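You operate a simulated robot arm through the tools that you are given. There is no shell and no other tool. Be economical: measure what you need, move in short steps, check, and stop when the job is done.

The job below is to be done with a simulated robot arm. You get a single attempt, and the scene is never put back.

Task
Stand the spindle in its stand and push a seal on with the loader.
Fine: set the loader over the spindle's head, press the green button till a seal passes, put the loader back. Set down upright: seal loader.

Only the result counts: the job must be done as asked and must still hold three seconds after the hand-in. Knocking over, shifting, dropping, spilling or breaking anything else fails it. Lids that push on must go on centred and level and be pressed home; caps that screw on are set level and turned clockwise until they are tight.

Robot
A 6-joint arm with a two-finger parallel gripper, fixed in place. Base frame: the origin is at the foot of the arm, x ahead of it, y to its left, z up; the work surface is at about z = 770. Readings come in mm, degrees, newtons and seconds.
With the tool pointing down near the work surface it reaches from about 240 to 640 mm from the base axis. Its first joint turns from -66.0 to 66.0 degrees. Payload 2.7 kg.
The TCP is the grasp point between the finger pads, 23 mm short of the fingertips. In the tool frame z runs along the fingers and y along their closing line. The gripper opens to 94 mm. The fingers are 38 mm wide and 10 mm thick; the gripper's body (54 by 96 mm) begins 39 mm behind the TCP.
Orientation is that of the tool frame in the base frame, as a unit quaternion [x, y, z, w]. With the fingers straight down and closing along the base's y, the tool's x points along the base's -x, its y along +y and its z along -z.

Tools
- The arm moves only by the tool apply_moves. Its argument "plan" is a list of rows, each a list of 7 numbers: the turn, a rotation vector about the base's x, y, z in degrees, then the shift along the base's x, y, z in mm, then the opening, from 0 (shut) to 1 (fully open). In form: [[wx, wy, wz, x, y, z, jaw], ...]. A call has 1 to 10 rows; each row is the pose to reach, as a shift and turn from the pose commanded when the call began. Each row takes 0.2 s and may step no farther than 50 mm and 8.6 degrees from the row before; otherwise, or with a gripper value out of range, the whole call is refused. Where a pose cannot be reached the arm comes as near as it can. A force on the tool above 70 N (or 10 N above the force at the start of the call, whichever is more), or a blocked arm, ends the call early, and 0.2 s more pass. The fingers move at their own pace (about 45 mm/s each) and stop on an object; they squeeze with about 30 N. The grip force told is the motor's: it shows also when the fingers shut on nothing. Time passes only in rows, and 0.2 s behind the last, so rows that repeat a pose let the fingers close. The reply holds the time, the measured pose of the TCP, the force on the tool along the base axes, the opening and the grip force, in the units named above and with some noise, with the torque about the TCP (base axes, N m) and any sound that the robot's microphone picked up, and new pictures: "show" is both (left out), scene, wrist or none.
- Cameras (640 x 400 px; columns grow to the right, rows downward): "scene" is fixed at [72, -431.6, 1405]; the picture's right is [0.78, -0.62, 0.00], its down [-0.36, -0.45, -0.82] and it looks along [0.51, 0.64, -0.58] (base axes); focal length 325 px, centre (320, 200). "wrist" rides on the gripper at [86, 16, -74] in the tool frame; the picture's right is [-0.18, 0.98, 0.00], its down [-0.58, -0.11, -0.81] and it looks along [-0.79, -0.15, 0.59] (tool axes); focal length 243 px, centre (320, 200). There is no depth. A picture from a camera that has moved, and an enlarged one, comes with that camera's place and axes in the base frame and with its lens.
- inspect(camera, box): a new picture of the part [left, top, right, bottom] of that camera's present view, enlarged. No time passes.
- job_done(): hands the job in; it is judged then, once.

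Go step by step. Nothing tells you positions but the pictures and the camera data: compare them with the known pose of the tool, close in by small moves and look again before you grip or let go. The budget is 120 turns and 200 pictures, counting those below and the enlarged ones. Unless the task says otherwise, let go and move clear before handing in, and close with one line.

The tools are called after "Request:" as a command line: name --pt "numbers of a row" for each row, then --argument value for the rest, lists and objects as JSON in quotes. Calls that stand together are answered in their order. apply_moves: Moves the arm, as the interface text tells. Its arguments: {"type":"object","properties":{"plan":{"type":"array"},"show":{"type":"string","enum":["both","scene","wrist","none"]}},"required":["plan"]} The other tools are called the same way: inspect (camera, box) takes an enlarged picture of a part of a camera's view; job_done () hands the job in.

At the start:

```text
clock: 0.0
eef_pos: [329.7, 279.4, 1194.7]
orientation: [0.0, 1.0, 0.0, 0.0]
contact_force: [-1.0, 0.1, -0.4]
ft_torque: [-0.02, -0.03, 0.01]
finger_gap: 93.9
grasp_force: 0.0
```

scene: 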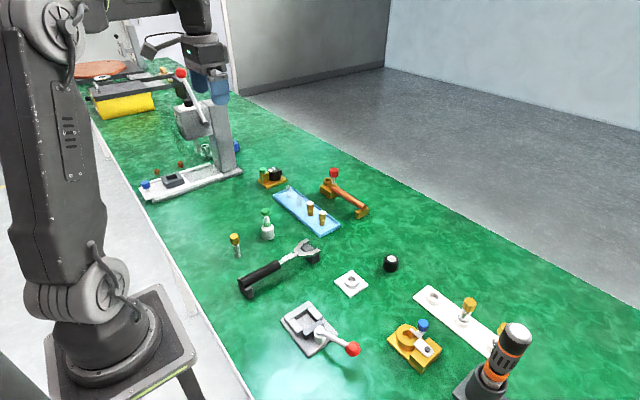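
wrist: 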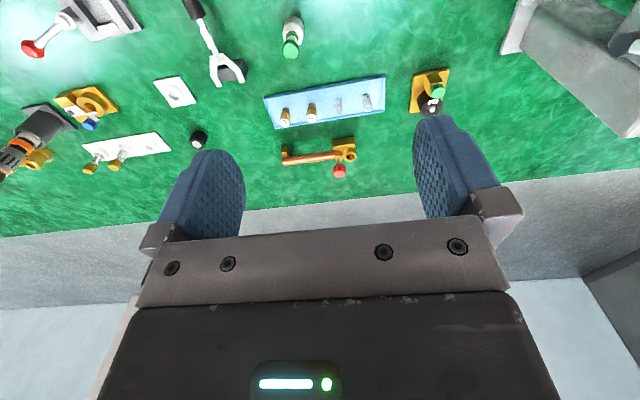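

I see a bench with many items; I need to identify the spindle, its stand, the seal loader and its green button. I'll enlarge parts of the scene view.

Request:
inspect --camera "scene" --box '[220, 150, 380, 250]'

Request:
inspect --camera "scene" --box '[220, 225, 380, 325]'

Request:
inspect --camera "scene" --box '[380, 270, 560, 400]'

Request:
inspect --camera "wrist" --box '[0, 0, 320, 200]'

```text
4.00 times, centred on (300, 200) of scene
camera zoom: at [72.0, -431.6, 1405.0], right [0.78, -0.62, 0.0], down [-0.36, -0.45, -0.82], along [0.51, 0.64, -0.58], focal length 1300 px, centre (400, 200)
```

zoom: 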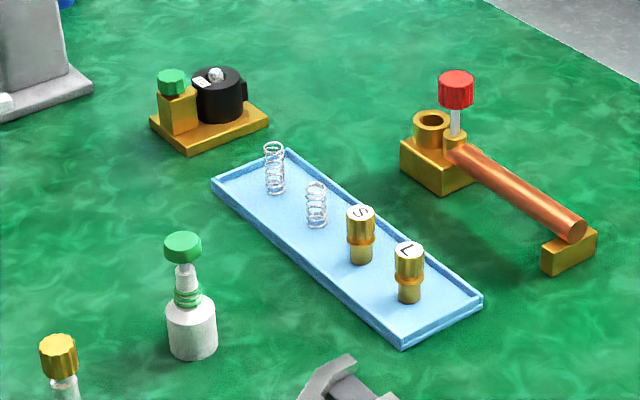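

```text
4.00 times, centred on (300, 275) of scene
camera zoom: at [72.0, -431.6, 1405.0], right [0.78, -0.62, 0.0], down [-0.36, -0.45, -0.82], along [0.51, 0.64, -0.58], focal length 1300 px, centre (400, -100)
```

zoom: 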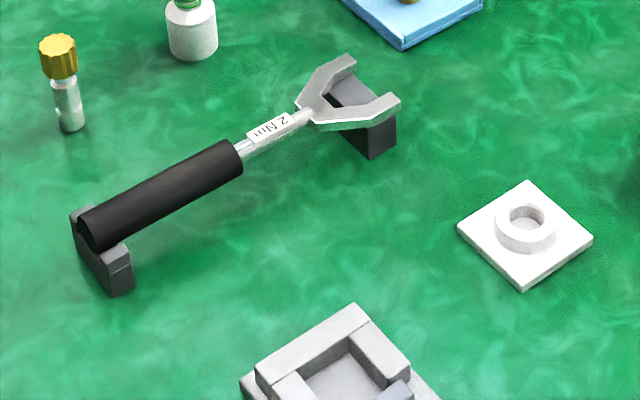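

```text
3.08 times, centred on (470, 335) of scene
camera zoom: at [72.0, -431.6, 1405.0], right [0.78, -0.62, 0.0], down [-0.36, -0.45, -0.82], along [0.51, 0.64, -0.58], focal length 1000 px, centre (-142, -215)
```

zoom: 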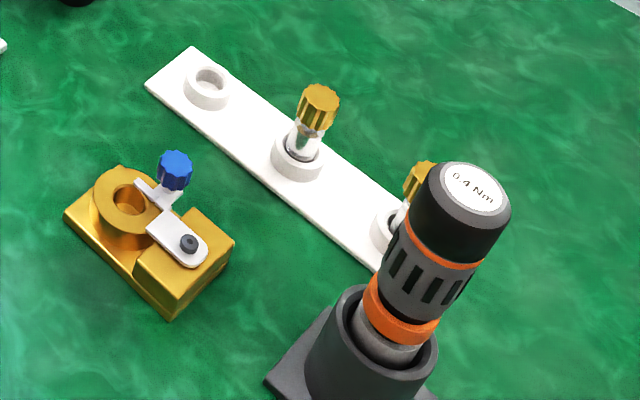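

```text
2.00 times, centred on (160, 100) of wrist
camera zoom: at [243.6, 295.0, 1269.5], right [0.18, 0.98, 0.0], down [0.58, -0.11, 0.81], along [0.79, -0.15, -0.59], focal length 485 px, centre (640, 400)
```

zoom: 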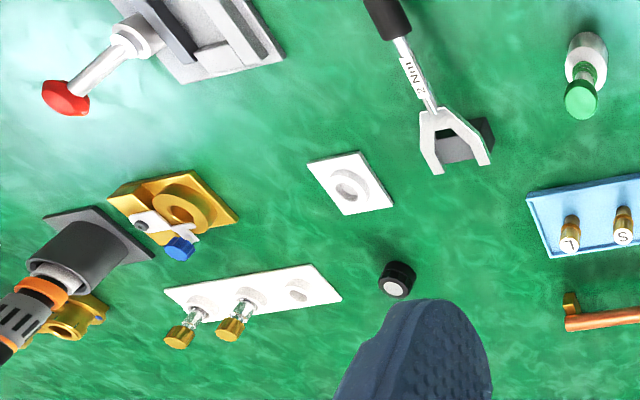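

The white-green bottle-like item may be the loader, and the gold-headed piece the spindle. I'll zoom in more on the candidates.

Request:
inspect --camera "scene" --box '[220, 200, 284, 260]'

Request:
inspect --camera "scene" --box '[330, 245, 410, 300]'

Request:
inspect --camera "scene" --box '[410, 280, 510, 360]'

Request:
inspect --camera "scene" --box '[80, 50, 300, 200]'

Request:
inspect --camera "wrist" --box '[240, 0, 480, 150]'

```text
6.67 times, centred on (252, 230) of scene
camera zoom: at [72.0, -431.6, 1405.0], right [0.78, -0.62, 0.0], down [-0.36, -0.45, -0.82], along [0.51, 0.64, -0.58], focal length 2166 px, centre (773, 0)
```

zoom: 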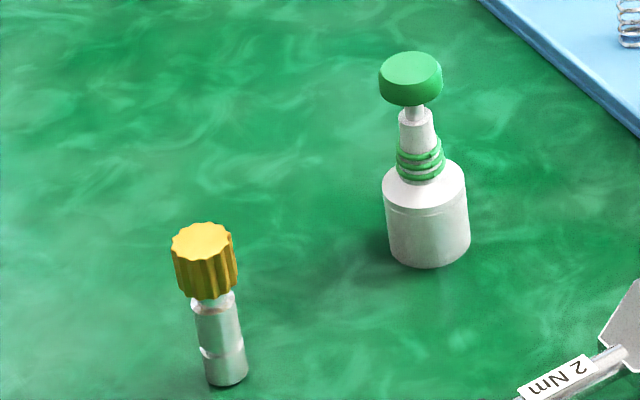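

```text
7.27 times, centred on (370, 272) of scene
camera zoom: at [72.0, -431.6, 1405.0], right [0.78, -0.62, 0.0], down [-0.36, -0.45, -0.82], along [0.51, 0.64, -0.58], focal length 2364 px, centre (-44, -327)
```

zoom: 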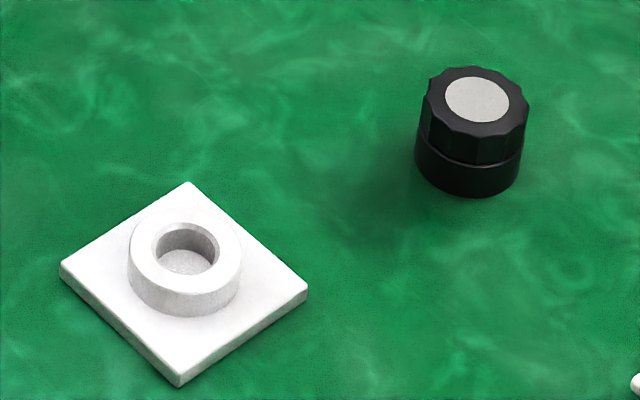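

```text
5.00 times, centred on (460, 320) of scene
camera zoom: at [72.0, -431.6, 1405.0], right [0.78, -0.62, 0.0], down [-0.36, -0.45, -0.82], along [0.51, 0.64, -0.58], focal length 1625 px, centre (-380, -400)
```

zoom: 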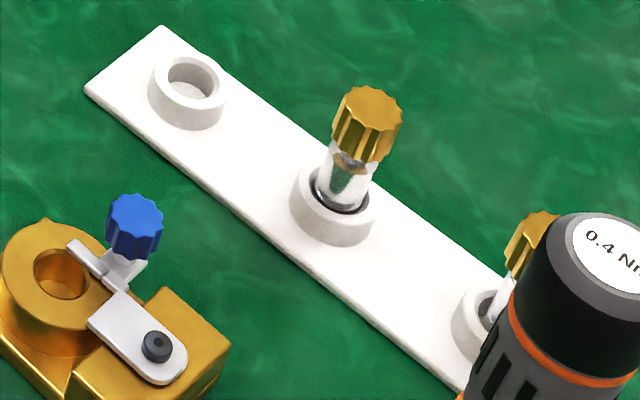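

```text
2.67 times, centred on (190, 125) of scene
camera zoom: at [72.0, -431.6, 1405.0], right [0.78, -0.62, 0.0], down [-0.36, -0.45, -0.82], along [0.51, 0.64, -0.58], focal length 867 px, centre (667, 400)
```

zoom: 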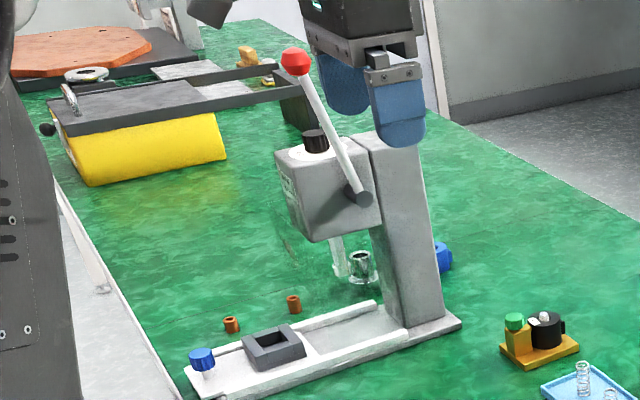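

```text
2.67 times, centred on (360, 75) of wrist
camera zoom: at [243.6, 295.0, 1269.5], right [0.18, 0.98, 0.0], down [0.58, -0.11, 0.81], along [0.79, -0.15, -0.59], focal length 647 px, centre (213, 533)
```

zoom: 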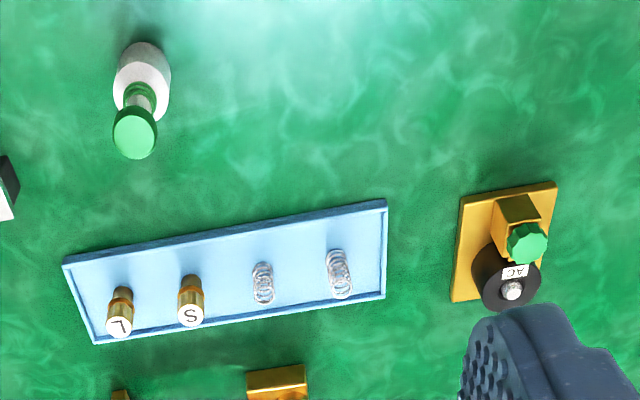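

The loader is likely the white body with green rings and green button near (397,214). The spindle is likely the gold-headed piece near (292,197), and its stand the white square near (461,-60). I'll move in for a closer look at spindle and loader.

Request:
apply_moves --pt "0 0 0 -16 -11 -40 1" --pt "0 0 0 -32 -22 -80 1" --pt "0 0 0 -48 -33 -120 1" --pt "0 0 0 -64 -44 -160 1" --pt "0 0 0 -80 -55 -200 1" --pt "0 0 0 -94 -65 -235 1" --show "wrist"

Request:
inspect --camera "wrist" --box '[160, 0, 480, 200]'

```text
clock: 1.4
eef_pos: [235.0, 212.5, 955.5]
orientation: [0.0, 1.0, 0.002, 0.002]
contact_force: [1.2, 0.4, 0.5]
ft_torque: [-0.02, 0.02, 0.02]
finger_gap: 93.7
grasp_force: 0.1
camera wrist: at [149.0, 228.8, 1031.0], right [0.18, 0.98, 0.0], down [0.58, -0.11, 0.81], along [0.79, -0.15, -0.59], focal length 243 px, centre (320, 200)
```

wrist: 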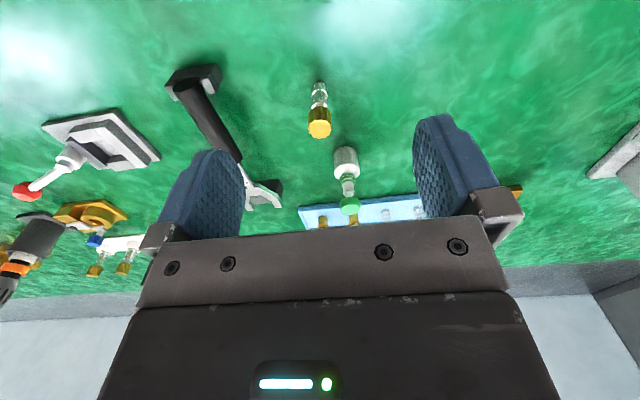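

```text
2.00 times, centred on (320, 100) of wrist
camera zoom: at [149.0, 228.8, 1031.0], right [0.18, 0.98, 0.0], down [0.58, -0.11, 0.81], along [0.79, -0.15, -0.59], focal length 485 px, centre (320, 400)
```

zoom: 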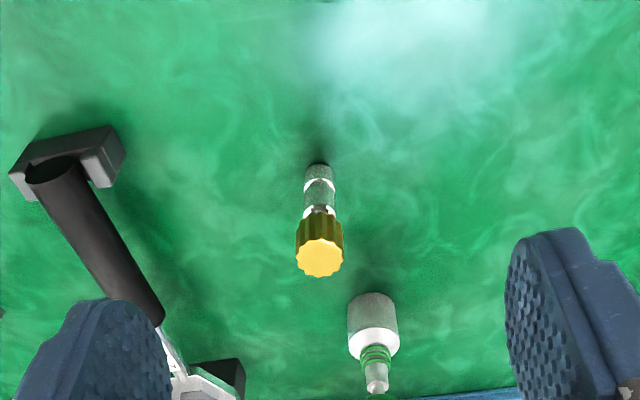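

Both are seen upright. I'll lower to see the spindle's shape and size better.

Request:
apply_moves --pt "0 0 0 -2 -5 -40 1" --pt "0 0 0 -4 -10 -80 1" --pt "0 0 0 -6 -12 -115 1" --show "wrist"

Request:
inspect --camera "wrist" --box '[260, 90, 420, 190]'

```text
clock: 2.2
eef_pos: [231.9, 204.0, 840.5]
orientation: [-0.001, 1.0, 0.001, 0.001]
contact_force: [-0.2, -0.7, -0.1]
ft_torque: [-0.02, 0.0, -0.01]
finger_gap: 93.9
grasp_force: 0.1
camera wrist: at [143.8, 220.1, 915.9], right [0.18, 0.98, 0.0], down [0.58, -0.11, 0.81], along [0.79, -0.15, -0.59], focal length 243 px, centre (320, 200)
```

wrist: 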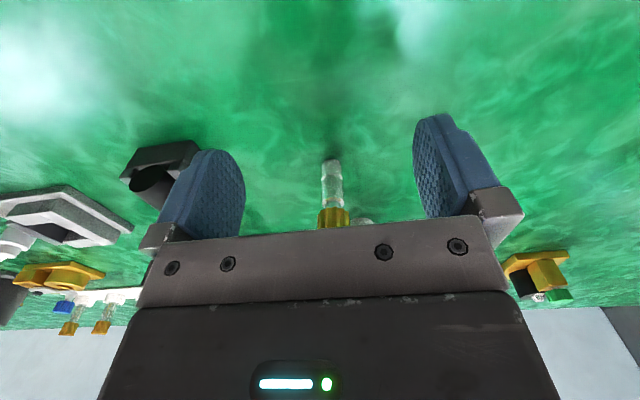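

```text
4.00 times, centred on (340, 140) of wrist
camera zoom: at [143.8, 220.1, 915.9], right [0.18, 0.98, 0.0], down [0.58, -0.11, 0.81], along [0.79, -0.15, -0.59], focal length 970 px, centre (240, 440)
```

zoom: 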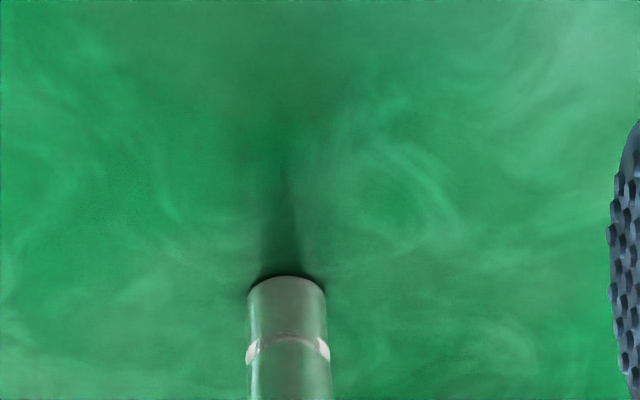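

Request:
inspect --camera "wrist" --box '[260, 140, 420, 240]'

```text
4.00 times, centred on (340, 190) of wrist
camera zoom: at [143.8, 220.1, 915.9], right [0.18, 0.98, 0.0], down [0.58, -0.11, 0.81], along [0.79, -0.15, -0.59], focal length 970 px, centre (240, 240)
```

zoom: 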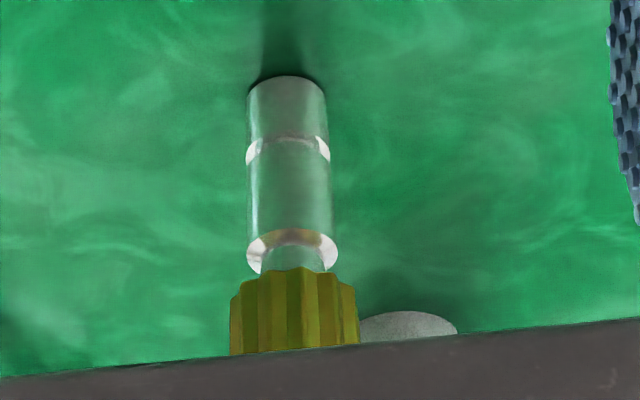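

The spindle has a glassy/steel shaft Ø≈17 with a groove about 16 mm from its foot and a gold knob Ø≈23–24 on top. To decide which end goes into the stand, I'll measure the stand's hole up close.

Request:
apply_moves --pt "0 0 0 0 0 50 1" --pt "0 0 0 20 -40 70 1" --pt "0 0 0 40 -85 70 1" --pt "0 0 0 60 -130 70 1" --pt "0 0 0 80 -175 70 1" --pt "0 0 0 100 -215 70 1" --pt "0 0 0 110 -250 50 1" --pt "0 0 0 115 -250 20 1" --show "wrist"

Request:
inspect --camera "wrist" --box '[260, 130, 420, 230]'

```text
clock: 4.0
eef_pos: [344.1, -46.3, 861.8]
orientation: [0.0, 1.0, 0.0, 0.002]
contact_force: [0.2, 0.1, -0.7]
ft_torque: [0.0, 0.01, 0.02]
finger_gap: 93.8
grasp_force: 0.1
camera wrist: at [257.5, -29.9, 937.2], right [0.18, 0.98, 0.0], down [0.58, -0.11, 0.81], along [0.79, -0.15, -0.59], focal length 243 px, centre (320, 200)
```

wrist: 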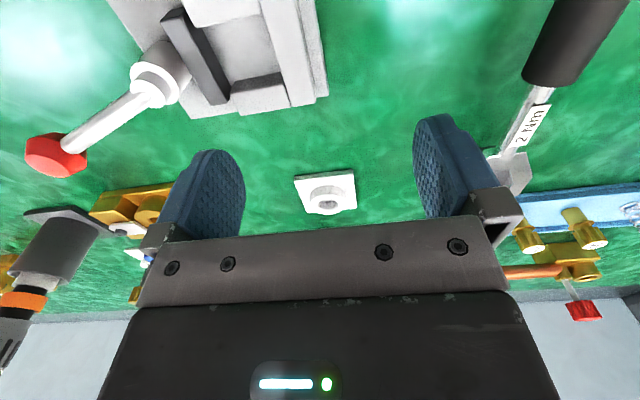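

```text
4.00 times, centred on (340, 180) of wrist
camera zoom: at [257.5, -29.9, 937.2], right [0.18, 0.98, 0.0], down [0.58, -0.11, 0.81], along [0.79, -0.15, -0.59], focal length 970 px, centre (240, 280)
```

zoom: 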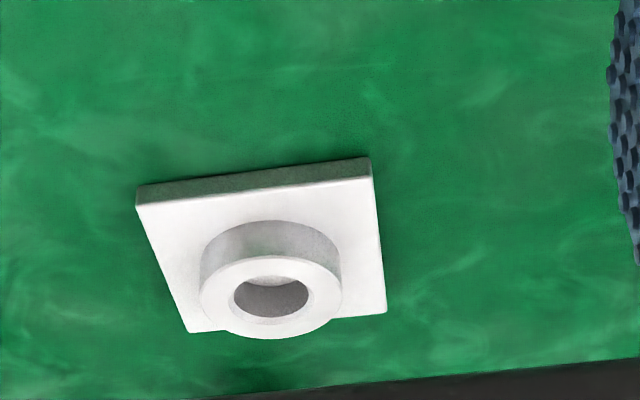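

The stand's hole is about 20–22 mm: the shaft fits, the knob does not. I'll take a close look at the rack's spindles for comparison.

Request:
apply_moves --pt "0 0 0 10 -40 30 1" --pt "0 0 0 40 -75 50 1" --pt "0 0 0 70 -110 50 1" --pt "0 0 0 100 -140 40 1" --show "wrist"

Request:
inspect --camera "wrist" --box '[240, 110, 420, 230]'

```text
refused: row 1 steps farther than a row can; nothing moved
```

```text
3.33 times, centred on (330, 170) of wrist
camera zoom: at [257.5, -29.9, 937.2], right [0.18, 0.98, 0.0], down [0.58, -0.11, 0.81], along [0.79, -0.15, -0.59], focal length 809 px, centre (287, 300)
```

zoom: 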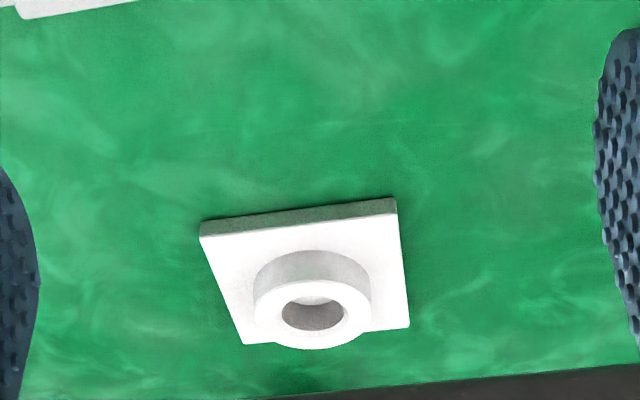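

The step was too long; I'll redo it with shorter steps.

Request:
apply_moves --pt "0 0 0 10 -25 30 1" --pt "0 0 0 35 -55 50 1" --pt "0 0 0 55 -95 60 1" --pt "0 0 0 75 -135 60 1" --pt "0 0 0 95 -175 60 1" --show "wrist"

Request:
inspect --camera "wrist" --box '[220, 110, 420, 235]'

```text
clock: 5.2
eef_pos: [438.4, -222.8, 925.7]
orientation: [0.001, 1.0, 0.0, 0.001]
contact_force: [0.6, -0.3, -0.3]
ft_torque: [0.02, -0.03, 0.01]
finger_gap: 94.1
grasp_force: 0.1
camera wrist: at [352.4, -207.1, 1001.6], right [0.18, 0.98, 0.0], down [0.58, -0.11, 0.81], along [0.79, -0.15, -0.59], focal length 243 px, centre (320, 200)
```

wrist: 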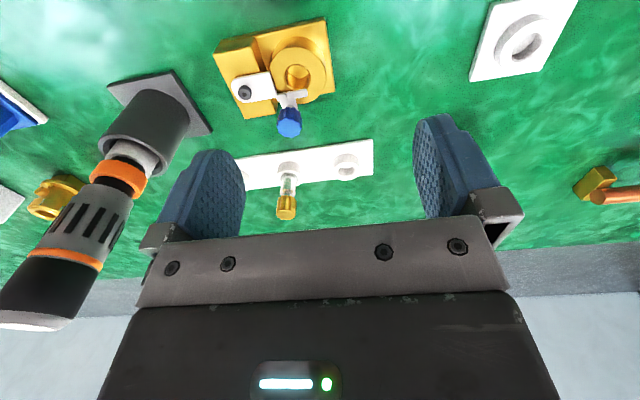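

```text
3.20 times, centred on (320, 172) of wrist
camera zoom: at [352.4, -207.1, 1001.6], right [0.18, 0.98, 0.0], down [0.58, -0.11, 0.81], along [0.79, -0.15, -0.59], focal length 776 px, centre (320, 288)
```

zoom: 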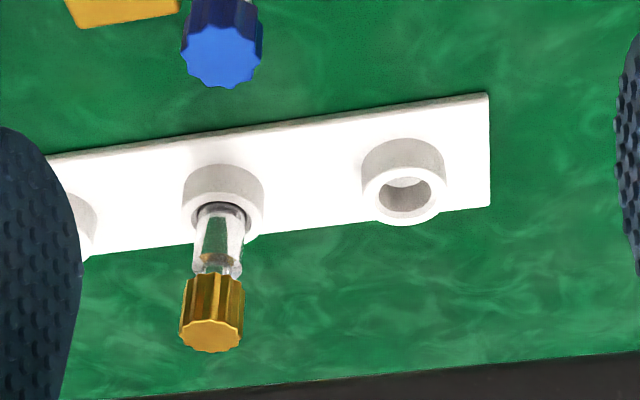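

The rack's spindles also stand shaft-down, so the shaft goes in the square stand at about (466,-61) and the knob is the head. I now move above the lone spindle at about (288,202).

Request:
apply_moves --pt "0 0 0 -15 42 10 1" --pt "0 0 0 -30 84 20 1" --pt "0 0 0 -45 127 20 1" --pt "0 0 0 -60 170 20 1" --pt "0 0 0 -75 212 20 1" --pt "0 0 0 -90 255 20 1" --pt "0 0 0 -105 297 20 1" --pt "0 0 0 -120 340 20 1" --pt "0 0 0 -135 382 10 1" --pt "0 0 0 -150 425 -10 1" --show "none"

Request:
apply_moves --pt "0 0 0 0 0 -25 1" --pt "0 0 0 0 0 -25 1" --show "both"

Request:
inspect --camera "wrist" --box '[260, 90, 420, 190]'

```text
clock: 7.4
eef_pos: [288.4, 199.4, 913.4]
orientation: [0.0, 1.0, 0.001, 0.001]
contact_force: [0.2, 0.8, -0.2]
ft_torque: [-0.03, -0.02, 0.01]
finger_gap: 94.1
grasp_force: 0.1
```

```text
clock: 8.0
eef_pos: [291.3, 200.9, 888.5]
orientation: [0.0, 1.0, 0.001, 0.0]
contact_force: [1.0, 0.8, -0.1]
ft_torque: [0.03, 0.02, 0.01]
finger_gap: 94.2
grasp_force: 0.0
camera wrist: at [203.7, 217.1, 965.0], right [0.18, 0.98, 0.0], down [0.58, -0.11, 0.81], along [0.79, -0.15, -0.59], focal length 243 px, centre (320, 200)
```

scene: 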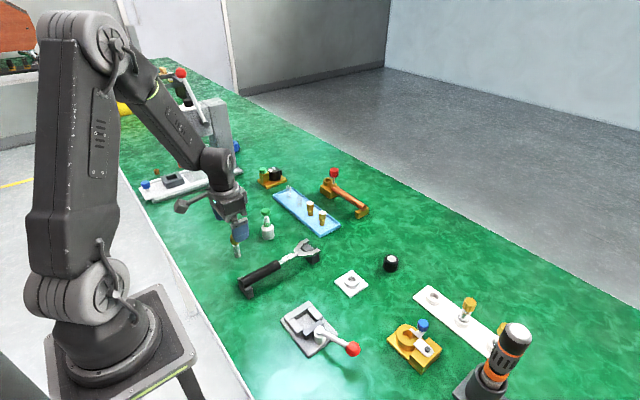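
wrist: 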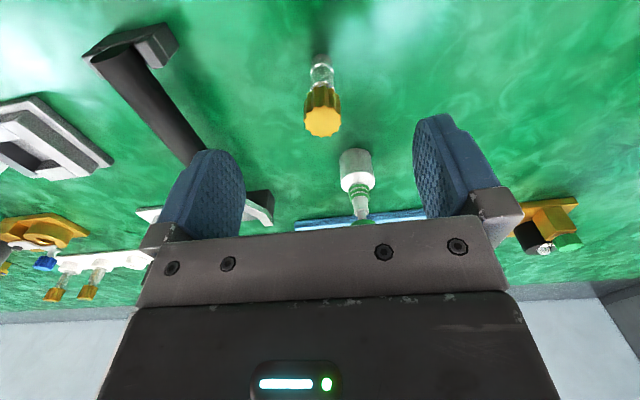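

```text
4.00 times, centred on (340, 140) of wrist
camera zoom: at [203.7, 217.1, 965.0], right [0.18, 0.98, 0.0], down [0.58, -0.11, 0.81], along [0.79, -0.15, -0.59], focal length 970 px, centre (240, 440)
```

zoom: 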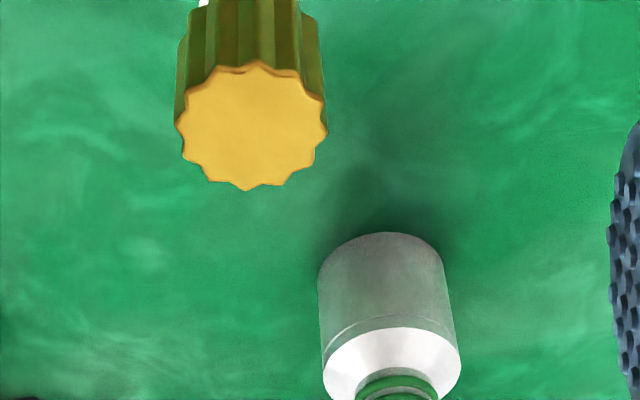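

The knob is right under the TCP. I descend to about z 828 and close on the knob.

Request:
apply_moves --pt "0 0 0 -1 1 -30 1" --pt "0 0 0 -2 1 -60 1" --pt "0 0 0 -2 1 -60 1" --show "wrist"

Request:
inspect --camera "wrist" --box '[240, 110, 420, 230]'

```text
clock: 8.8
eef_pos: [285.2, 200.8, 828.2]
orientation: [-0.001, 1.0, 0.001, -0.001]
contact_force: [0.3, 0.4, 0.4]
ft_torque: [0.0, 0.02, 0.01]
finger_gap: 94.1
grasp_force: 0.2
camera wrist: at [200.3, 217.3, 903.3], right [0.18, 0.98, 0.0], down [0.58, -0.11, 0.81], along [0.79, -0.15, -0.59], focal length 243 px, centre (320, 200)
```

wrist: 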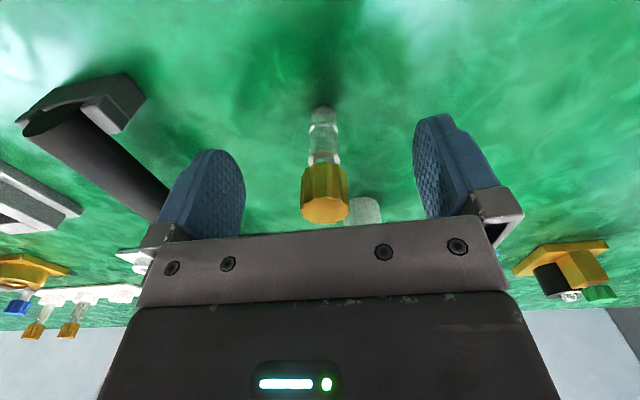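

```text
3.33 times, centred on (330, 170) of wrist
camera zoom: at [200.3, 217.3, 903.3], right [0.18, 0.98, 0.0], down [0.58, -0.11, 0.81], along [0.79, -0.15, -0.59], focal length 809 px, centre (287, 300)
```

zoom: 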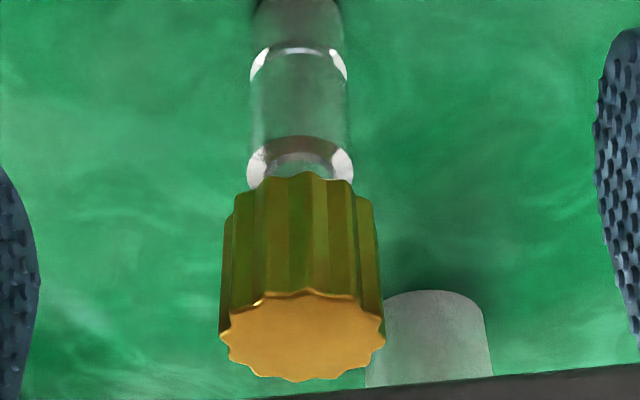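

Aligned within ~2 mm; I shift slightly and close the fingers.

Request:
apply_moves --pt "0 0 0 1 1.5 0 1" --pt "0 0 0 1 1.5 0 0.1" --pt "0 0 0 1 1.5 0 0.1" --pt "0 0 0 1 1.5 0 0.1" --pt "0 0 0 1 1.5 0 0.1" --pt "0 0 0 1 1.5 0 0" --pt "0 0 0 1 1.5 0 0" --show "wrist"

```text
clock: 10.4
eef_pos: [288.3, 202.9, 829.3]
orientation: [0.0, 1.0, 0.0, -0.001]
contact_force: [0.1, -0.5, 0.2]
ft_torque: [-0.04, 0.02, 0.01]
finger_gap: 23.1
grasp_force: 30.5
camera wrist: at [202.4, 218.9, 904.2], right [0.18, 0.98, 0.0], down [0.58, -0.11, 0.81], along [0.79, -0.15, -0.59], focal length 243 px, centre (320, 200)
```

wrist: 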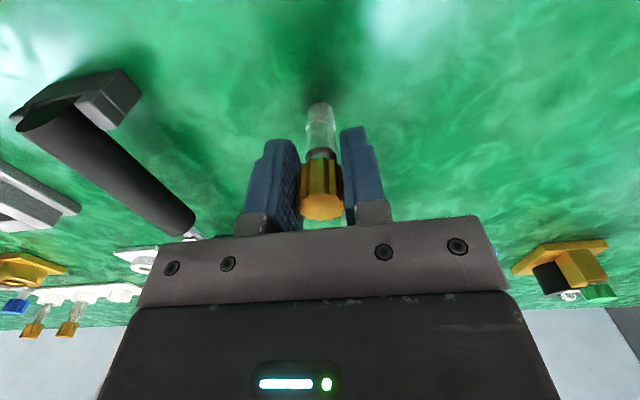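

The grip holds (Ø23 knob). I lift and carry it toward the stand.

Request:
apply_moves --pt "0 0 0 0 0 40 0" --pt "0 0 0 0 0 80 0" --pt "0 0 0 20 -30 90 0" --pt "0 0 0 45 -65 90 0" --pt "0 0 0 70 -102 90 0" --pt "0 0 0 95 -140 90 0" --pt "0 0 0 120 -178 90 0" --pt "0 0 0 143 -215 90 0" --pt "0 0 0 163 -245 90 0" --pt "0 0 0 178 -264 90 0" --show "both"

Request:
inspect --camera "wrist" --box '[240, 60, 400, 160]'

Request:
inspect --camera "scene" --box '[290, 210, 410, 300]'

```text
clock: 12.6
eef_pos: [464.5, -58.4, 916.0]
orientation: [0.0, 1.0, 0.0, 0.001]
contact_force: [0.5, -0.5, -0.2]
ft_torque: [0.01, -0.03, 0.0]
finger_gap: 23.3
grasp_force: 29.9
camera wrist: at [377.5, -42.8, 991.3], right [0.18, 0.98, 0.0], down [0.58, -0.11, 0.81], along [0.79, -0.15, -0.59], focal length 243 px, centre (320, 200)
```

scene: 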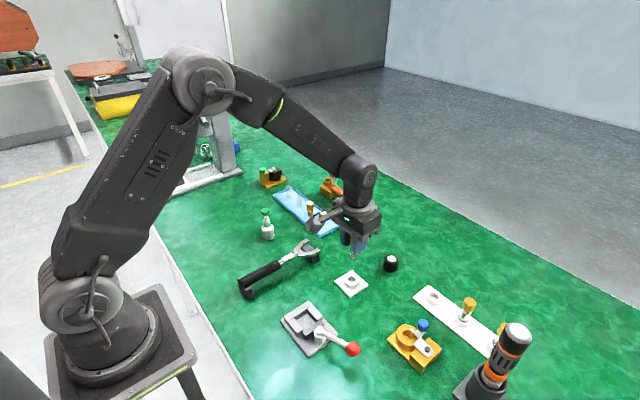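
wrist: 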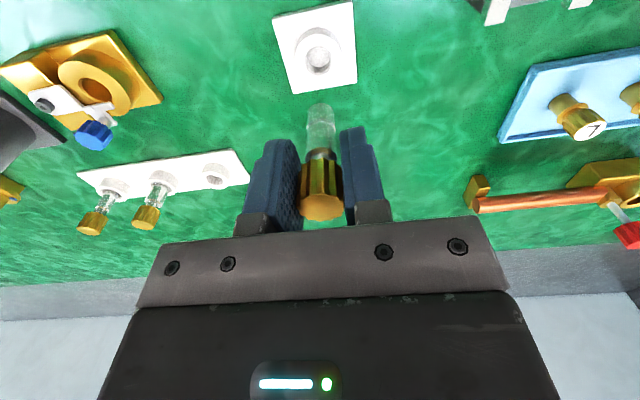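

```text
4.00 times, centred on (320, 110) of wrist
camera zoom: at [377.5, -42.8, 991.3], right [0.18, 0.98, 0.0], down [0.58, -0.11, 0.81], along [0.79, -0.15, -0.59], focal length 970 px, centre (320, 560)
```

zoom: 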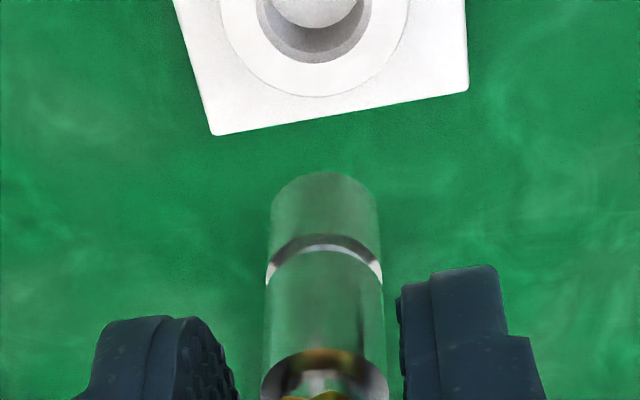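

```text
4.44 times, centred on (350, 255) of scene
camera zoom: at [72.0, -431.6, 1405.0], right [0.78, -0.62, 0.0], down [-0.36, -0.45, -0.82], along [0.51, 0.64, -0.58], focal length 1444 px, centre (187, -44)
```

zoom: 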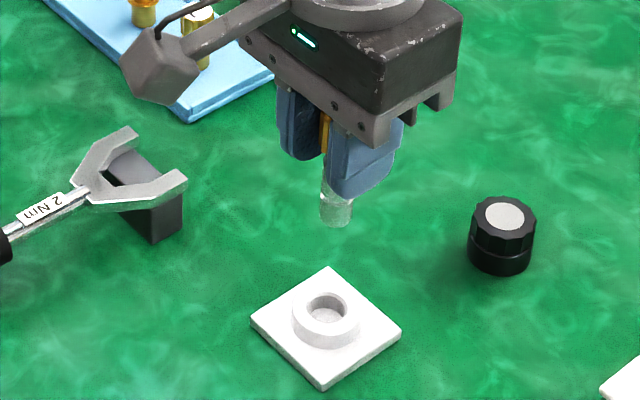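

I need the hole centre precisely, so I enlarge the upper part of the wrist view.

Request:
inspect --camera "wrist" --box '[240, 0, 400, 100]'

```text
4.00 times, centred on (320, 50) of wrist
camera zoom: at [377.5, -42.8, 991.3], right [0.18, 0.98, 0.0], down [0.58, -0.11, 0.81], along [0.79, -0.15, -0.59], focal length 970 px, centre (320, 800)
```

zoom: 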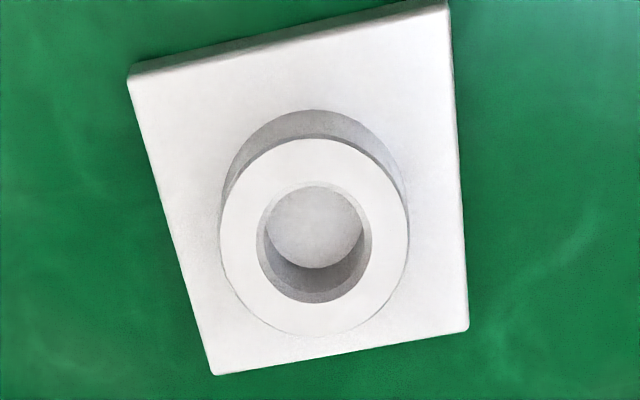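

The hole centre comes out at about (465.4,-60.7), with the shaft tip at (463.5,-58.4). I correct by (+2,-2.3) and descend to just above the ring to check.

Request:
apply_moves --pt "0 0 0 2 -2.3 -25 0" --pt "0 0 0 2 -2.3 -55 0" --pt "0 0 0 2 -2.3 -55 0" --show "wrist"

Request:
inspect --camera "wrist" --box '[260, 60, 388, 140]'

Request:
inspect --camera "scene" --box '[310, 240, 390, 300]'

```text
clock: 13.4
eef_pos: [466.7, -61.4, 860.7]
orientation: [0.0, 1.0, 0.001, 0.0]
contact_force: [0.3, -0.6, -1.2]
ft_torque: [0.02, -0.04, -0.04]
finger_gap: 23.3
grasp_force: 30.1
camera wrist: at [380.4, -44.8, 936.4], right [0.18, 0.98, 0.0], down [0.58, -0.11, 0.81], along [0.79, -0.15, -0.59], focal length 243 px, centre (320, 200)
```

wrist: 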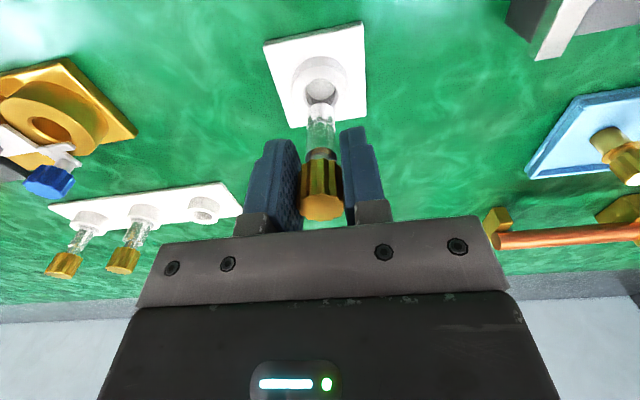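

```text
5.00 times, centred on (324, 100) of wrist
camera zoom: at [380.4, -44.8, 936.4], right [0.18, 0.98, 0.0], down [0.58, -0.11, 0.81], along [0.79, -0.15, -0.59], focal length 1213 px, centre (300, 700)
```

zoom: 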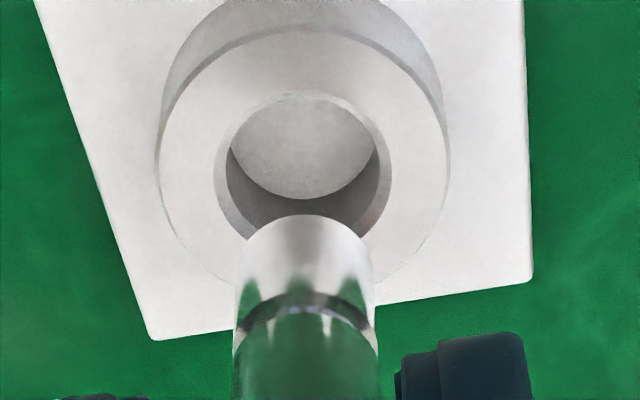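

```text
6.67 times, centred on (350, 270) of scene
camera zoom: at [72.0, -431.6, 1405.0], right [0.78, -0.62, 0.0], down [-0.36, -0.45, -0.82], along [0.51, 0.64, -0.58], focal length 2166 px, centre (120, -267)
```

zoom: 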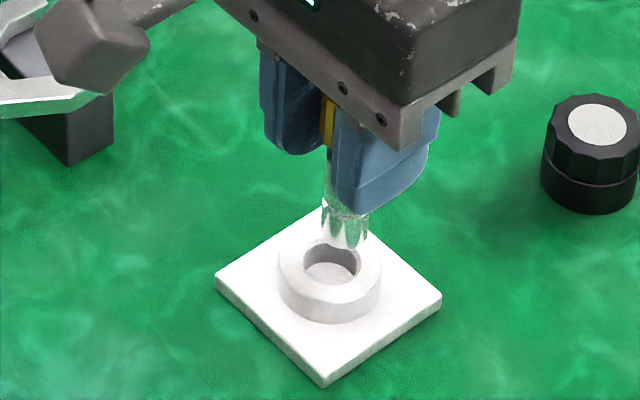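

Both cameras put the shaft tip about 4.5 mm too far in +x, so I correct (-4.6,+0.6) and check again a bit lower.

Request:
apply_moves --pt "0 0 0 -4.6 0.6 0 0" --pt "0 0 0 -4.6 0.6 -6 0" --pt "0 0 0 -4.6 0.6 -6 0" --show "none"

Request:
inspect --camera "wrist" --box '[260, 60, 388, 140]'

Request:
inspect --camera "scene" --box '[310, 240, 390, 300]'

```text
clock: 14.2
eef_pos: [463.8, -61.7, 856.6]
orientation: [0.0, 1.0, 0.001, 0.001]
contact_force: [-0.8, 0.1, -0.6]
ft_torque: [0.01, 0.03, 0.03]
finger_gap: 23.1
grasp_force: 30.2
```

```text
5.00 times, centred on (324, 100) of wrist
camera zoom: at [377.0, -45.0, 932.6], right [0.18, 0.98, 0.0], down [0.58, -0.11, 0.81], along [0.79, -0.15, -0.59], focal length 1213 px, centre (300, 700)
```

zoom: 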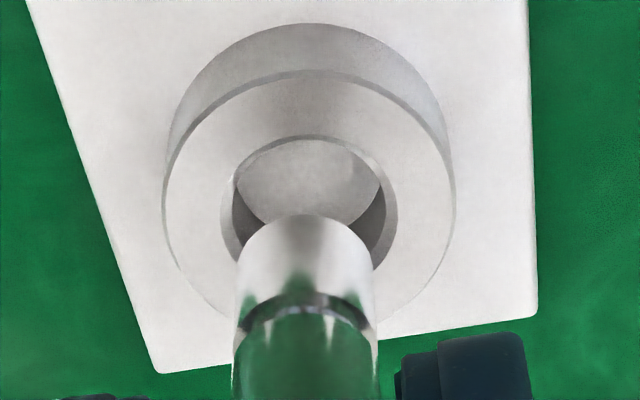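

```text
6.67 times, centred on (350, 270) of scene
camera zoom: at [72.0, -431.6, 1405.0], right [0.78, -0.62, 0.0], down [-0.36, -0.45, -0.82], along [0.51, 0.64, -0.58], focal length 2166 px, centre (120, -267)
```

zoom: 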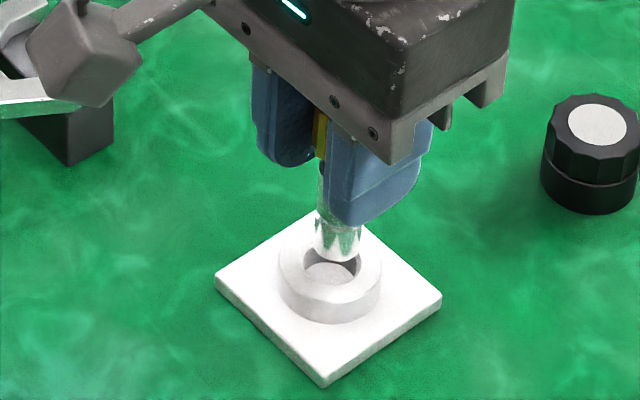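

Still about 2 mm in +x and 0.6 mm in -y. I correct and lower towards the ring.

Request:
apply_moves --pt "0 0 0 -2 0.6 0 0" --pt "0 0 0 -2 0.6 -5 0" --pt "0 0 0 -2 0.6 -5 0" --show "none"

Request:
inspect --camera "wrist" --box '[260, 60, 388, 140]'

Request:
inspect --camera "scene" --box '[326, 258, 374, 294]'

```text
clock: 15.0
eef_pos: [461.0, -60.8, 853.1]
orientation: [0.0, 1.0, 0.001, 0.0]
contact_force: [-0.2, 0.0, -1.5]
ft_torque: [0.05, -0.01, -0.01]
finger_gap: 23.0
grasp_force: 30.1
```

```text
5.00 times, centred on (324, 100) of wrist
camera zoom: at [375.3, -45.2, 928.2], right [0.18, 0.98, 0.0], down [0.58, -0.11, 0.81], along [0.79, -0.15, -0.59], focal length 1213 px, centre (300, 700)
```

zoom: 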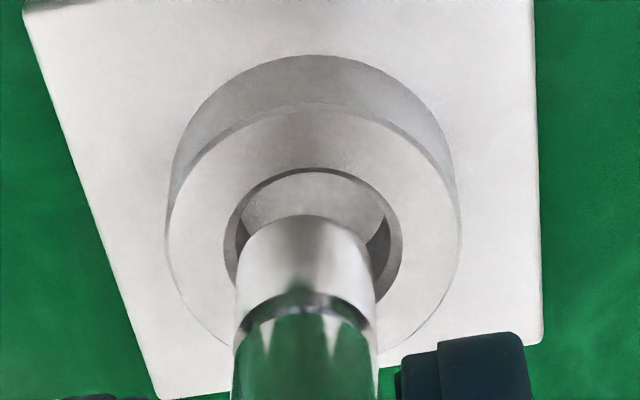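

```text
11.11 times, centred on (350, 276) of scene
camera zoom: at [72.0, -431.6, 1405.0], right [0.78, -0.62, 0.0], down [-0.36, -0.45, -0.82], along [0.51, 0.64, -0.58], focal length 3611 px, centre (-13, -644)
```

zoom: 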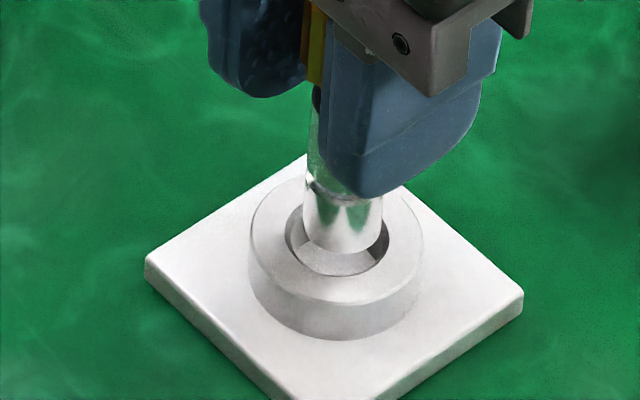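

Remaining error is about 1 mm; I correct and lower into the hole in small steps, watching the force.

Request:
apply_moves --pt "0 0 0 -0.7 1 0 0" --pt "0 0 0 -0.7 1 -4 0" --pt "0 0 0 -0.7 1 -8 0" --pt "0 0 0 -0.7 1 -8 0" --show "none"

Request:
inspect --camera "wrist" --box '[260, 60, 388, 140]'

Request:
inspect --camera "scene" --box '[326, 258, 374, 294]'

```text
clock: 16.0
eef_pos: [461.3, -59.2, 846.3]
orientation: [-0.001, 1.0, 0.001, -0.001]
contact_force: [-0.3, -0.4, -0.7]
ft_torque: [0.02, -0.02, -0.03]
finger_gap: 23.1
grasp_force: 30.6
```

```text
5.00 times, centred on (324, 100) of wrist
camera zoom: at [375.5, -43.2, 920.7], right [0.18, 0.98, 0.0], down [0.58, -0.11, 0.81], along [0.79, -0.15, -0.59], focal length 1213 px, centre (300, 700)
```

zoom: 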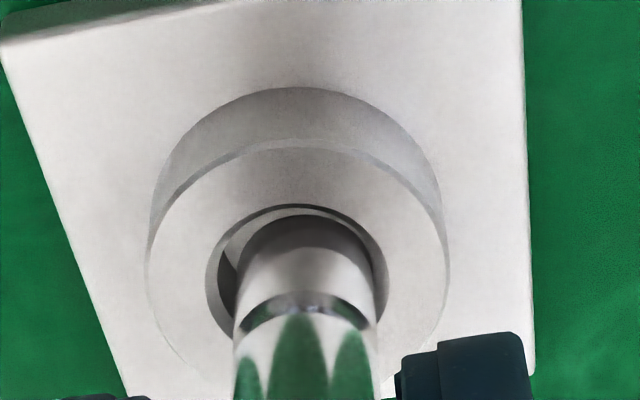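

```text
11.11 times, centred on (350, 276) of scene
camera zoom: at [72.0, -431.6, 1405.0], right [0.78, -0.62, 0.0], down [-0.36, -0.45, -0.82], along [0.51, 0.64, -0.58], focal length 3611 px, centre (-13, -644)
```

zoom: 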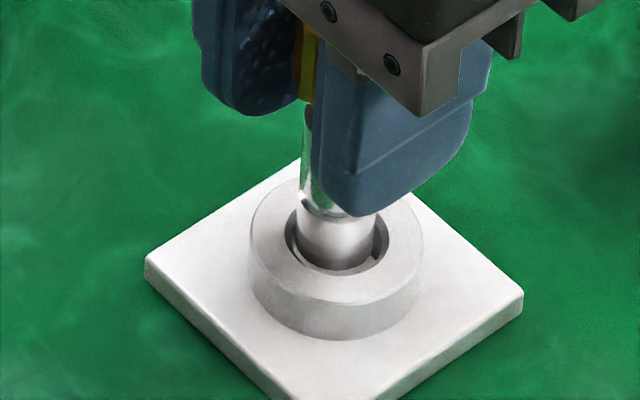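

The tip is entering the hole, slightly toward +y. I correct by -0.9 mm in y and go on down.

Request:
apply_moves --pt "0 0 0 -0.5 -0.9 -1 0" --pt "0 0 0 -0.5 -0.9 -5 0" --pt "0 0 0 -0.5 -0.9 -9 0" --pt "0 0 0 -0.5 -0.9 -9 0" --show "none"

Request:
inspect --camera "wrist" --box '[260, 60, 388, 140]'

Request:
inspect --camera "scene" --box '[326, 248, 374, 294]'

```text
clock: 17.0
eef_pos: [460.9, -59.9, 837.2]
orientation: [-0.001, 1.0, 0.0, 0.001]
contact_force: [-3.7, -1.8, 10.8]
ft_torque: [-0.06, 0.18, -0.03]
finger_gap: 22.9
grasp_force: 30.2
```

```text
5.00 times, centred on (324, 100) of wrist
camera zoom: at [375.0, -43.8, 911.9], right [0.18, 0.98, 0.0], down [0.58, -0.11, 0.81], along [0.79, -0.15, -0.59], focal length 1213 px, centre (300, 700)
```

zoom: 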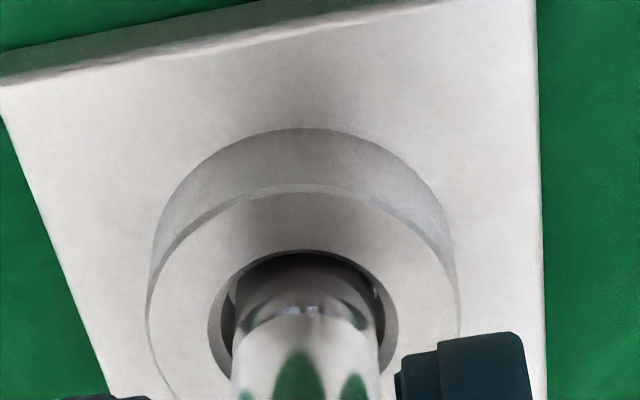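

```text
8.70 times, centred on (350, 271) of scene
camera zoom: at [71.8, -431.6, 1405.0], right [0.78, -0.62, 0.0], down [-0.36, -0.45, -0.82], along [0.51, 0.64, -0.58], focal length 2826 px, centre (59, -417)
```

zoom: 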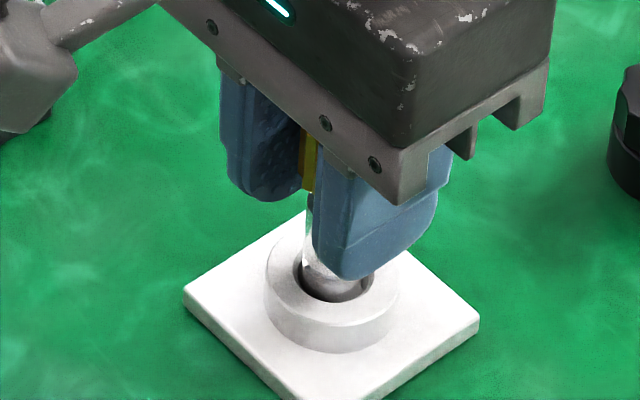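

There is contact: 11 N up, -3.7 N in x. I shift slightly to -x and press 2 mm more to see whether it's the floor.

Request:
apply_moves --pt "0 0 0 -1.2 0 0 0" --pt "0 0 0 -1.2 0 -2 0" --pt "0 0 0 -1.2 0 -2 0" --show "none"

Request:
inspect --camera "wrist" --box '[260, 80, 388, 240]'

```text
clock: 17.8
eef_pos: [460.7, -60.4, 835.3]
orientation: [-0.001, 1.0, 0.001, 0.003]
contact_force: [2.8, 5.5, 24.6]
ft_torque: [0.33, -0.15, 0.03]
finger_gap: 23.4
grasp_force: 30.4
```

```text
2.50 times, centred on (324, 160) of wrist
camera zoom: at [374.5, -44.0, 910.0], right [0.18, 0.98, 0.0], down [0.58, -0.11, 0.81], along [0.8, -0.15, -0.59], focal length 606 px, centre (310, 300)
```

zoom: 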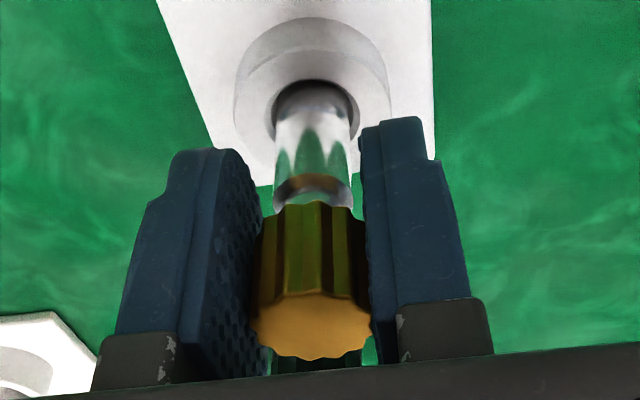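

It's bottomed on the socket floor at about z 776. I relieve the pressure and open the fingers.

Request:
apply_moves --pt "0 0 0 0 0 2 0" --pt "0 0 0 0 0 2 0.4" --pt "0 0 0 0 0 2 0.7" --pt "0 0 0 0 0 2 1" --pt "0 0 0 0 0 2 1" --pt "0 0 0 0 0 2 1" --show "both"

Request:
inspect --camera "wrist" --box '[260, 80, 388, 240]'

Request:
inspect --camera "scene" --box '[320, 240, 380, 300]'

```text
clock: 19.2
eef_pos: [459.9, -60.5, 836.6]
orientation: [0.0, 1.0, 0.002, -0.001]
contact_force: [-0.4, -0.3, -0.6]
ft_torque: [0.0, 0.0, 0.0]
finger_gap: 94.1
grasp_force: 0.1
camera wrist: at [372.9, -44.7, 911.3], right [0.18, 0.98, 0.0], down [0.58, -0.11, 0.81], along [0.79, -0.15, -0.59], focal length 243 px, centre (320, 200)
```

scene: 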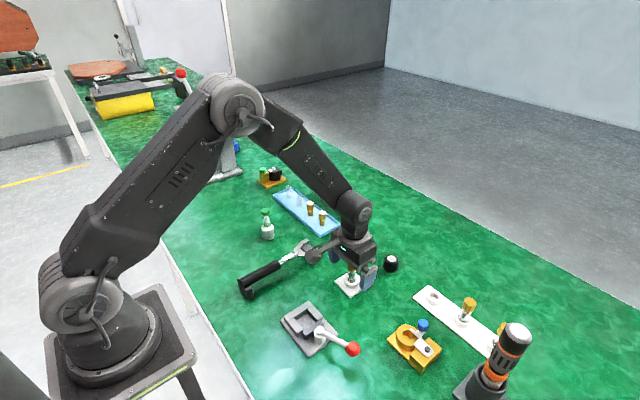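
wrist: 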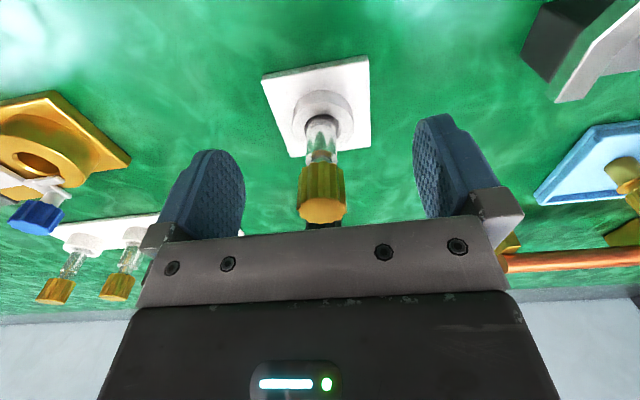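

```text
2.50 times, centred on (324, 160) of wrist
camera zoom: at [372.9, -44.7, 911.3], right [0.18, 0.98, 0.0], down [0.58, -0.11, 0.81], along [0.79, -0.15, -0.59], focal length 606 px, centre (310, 300)
```

zoom: 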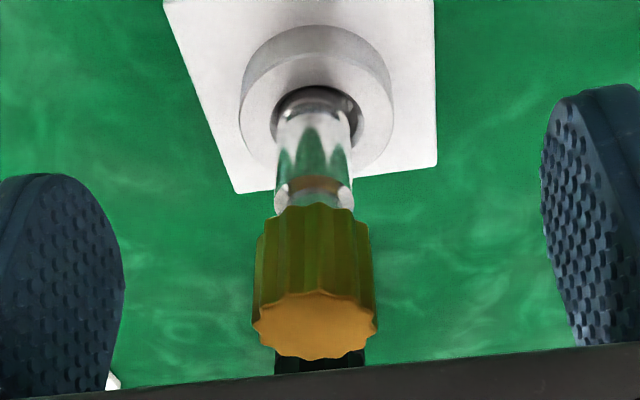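

```text
6.67 times, centred on (350, 270) of scene
camera zoom: at [72.0, -431.6, 1405.0], right [0.78, -0.62, 0.0], down [-0.36, -0.45, -0.82], along [0.51, 0.64, -0.58], focal length 2166 px, centre (120, -267)
```

zoom: 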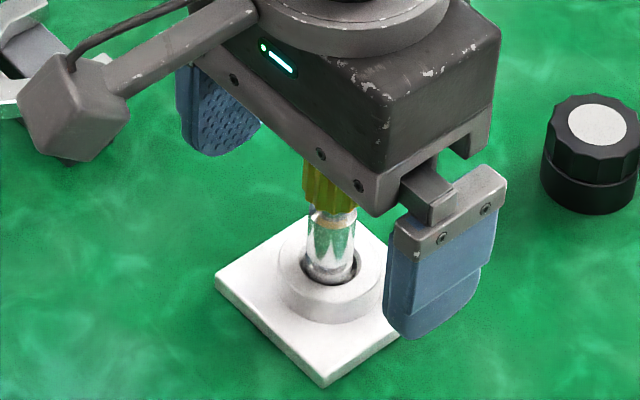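

The spindle stands in the stand. I rise and view it from above to locate its head and check it is upright.

Request:
apply_moves --pt "0 0 0 0 0 30 1" --pt "0 0 0 0 0 70 1" --pt "0 0 0 0 0 110 1" --pt "0 0 0 0 0 110 1" --show "none"

Request:
inspect --camera "wrist" --box '[240, 20, 400, 120]'

Request:
inspect --camera "scene" --box '[320, 240, 380, 300]'

```text
clock: 20.2
eef_pos: [457.6, -62.6, 948.8]
orientation: [0.0, 1.0, 0.001, 0.0]
contact_force: [-0.3, -0.2, -0.6]
ft_torque: [0.0, 0.04, 0.01]
finger_gap: 93.9
grasp_force: 0.1
```

```text
4.00 times, centred on (320, 70) of wrist
camera zoom: at [371.5, -46.7, 1023.5], right [0.18, 0.98, 0.0], down [0.58, -0.11, 0.81], along [0.79, -0.15, -0.59], focal length 970 px, centre (320, 720)
```

zoom: 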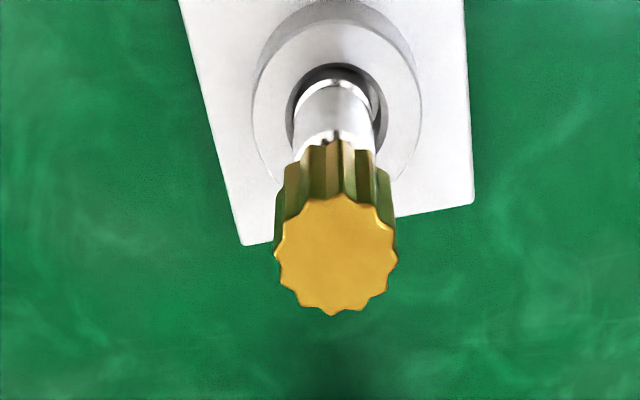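

```text
6.67 times, centred on (350, 270) of scene
camera zoom: at [72.0, -431.6, 1405.0], right [0.78, -0.62, 0.0], down [-0.36, -0.45, -0.82], along [0.51, 0.64, -0.58], focal length 2166 px, centre (120, -267)
```

zoom: 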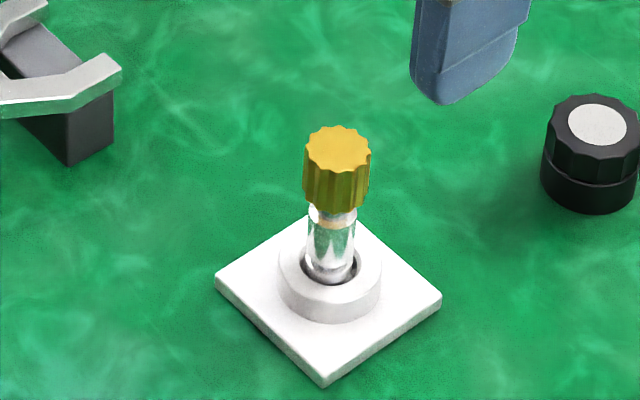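

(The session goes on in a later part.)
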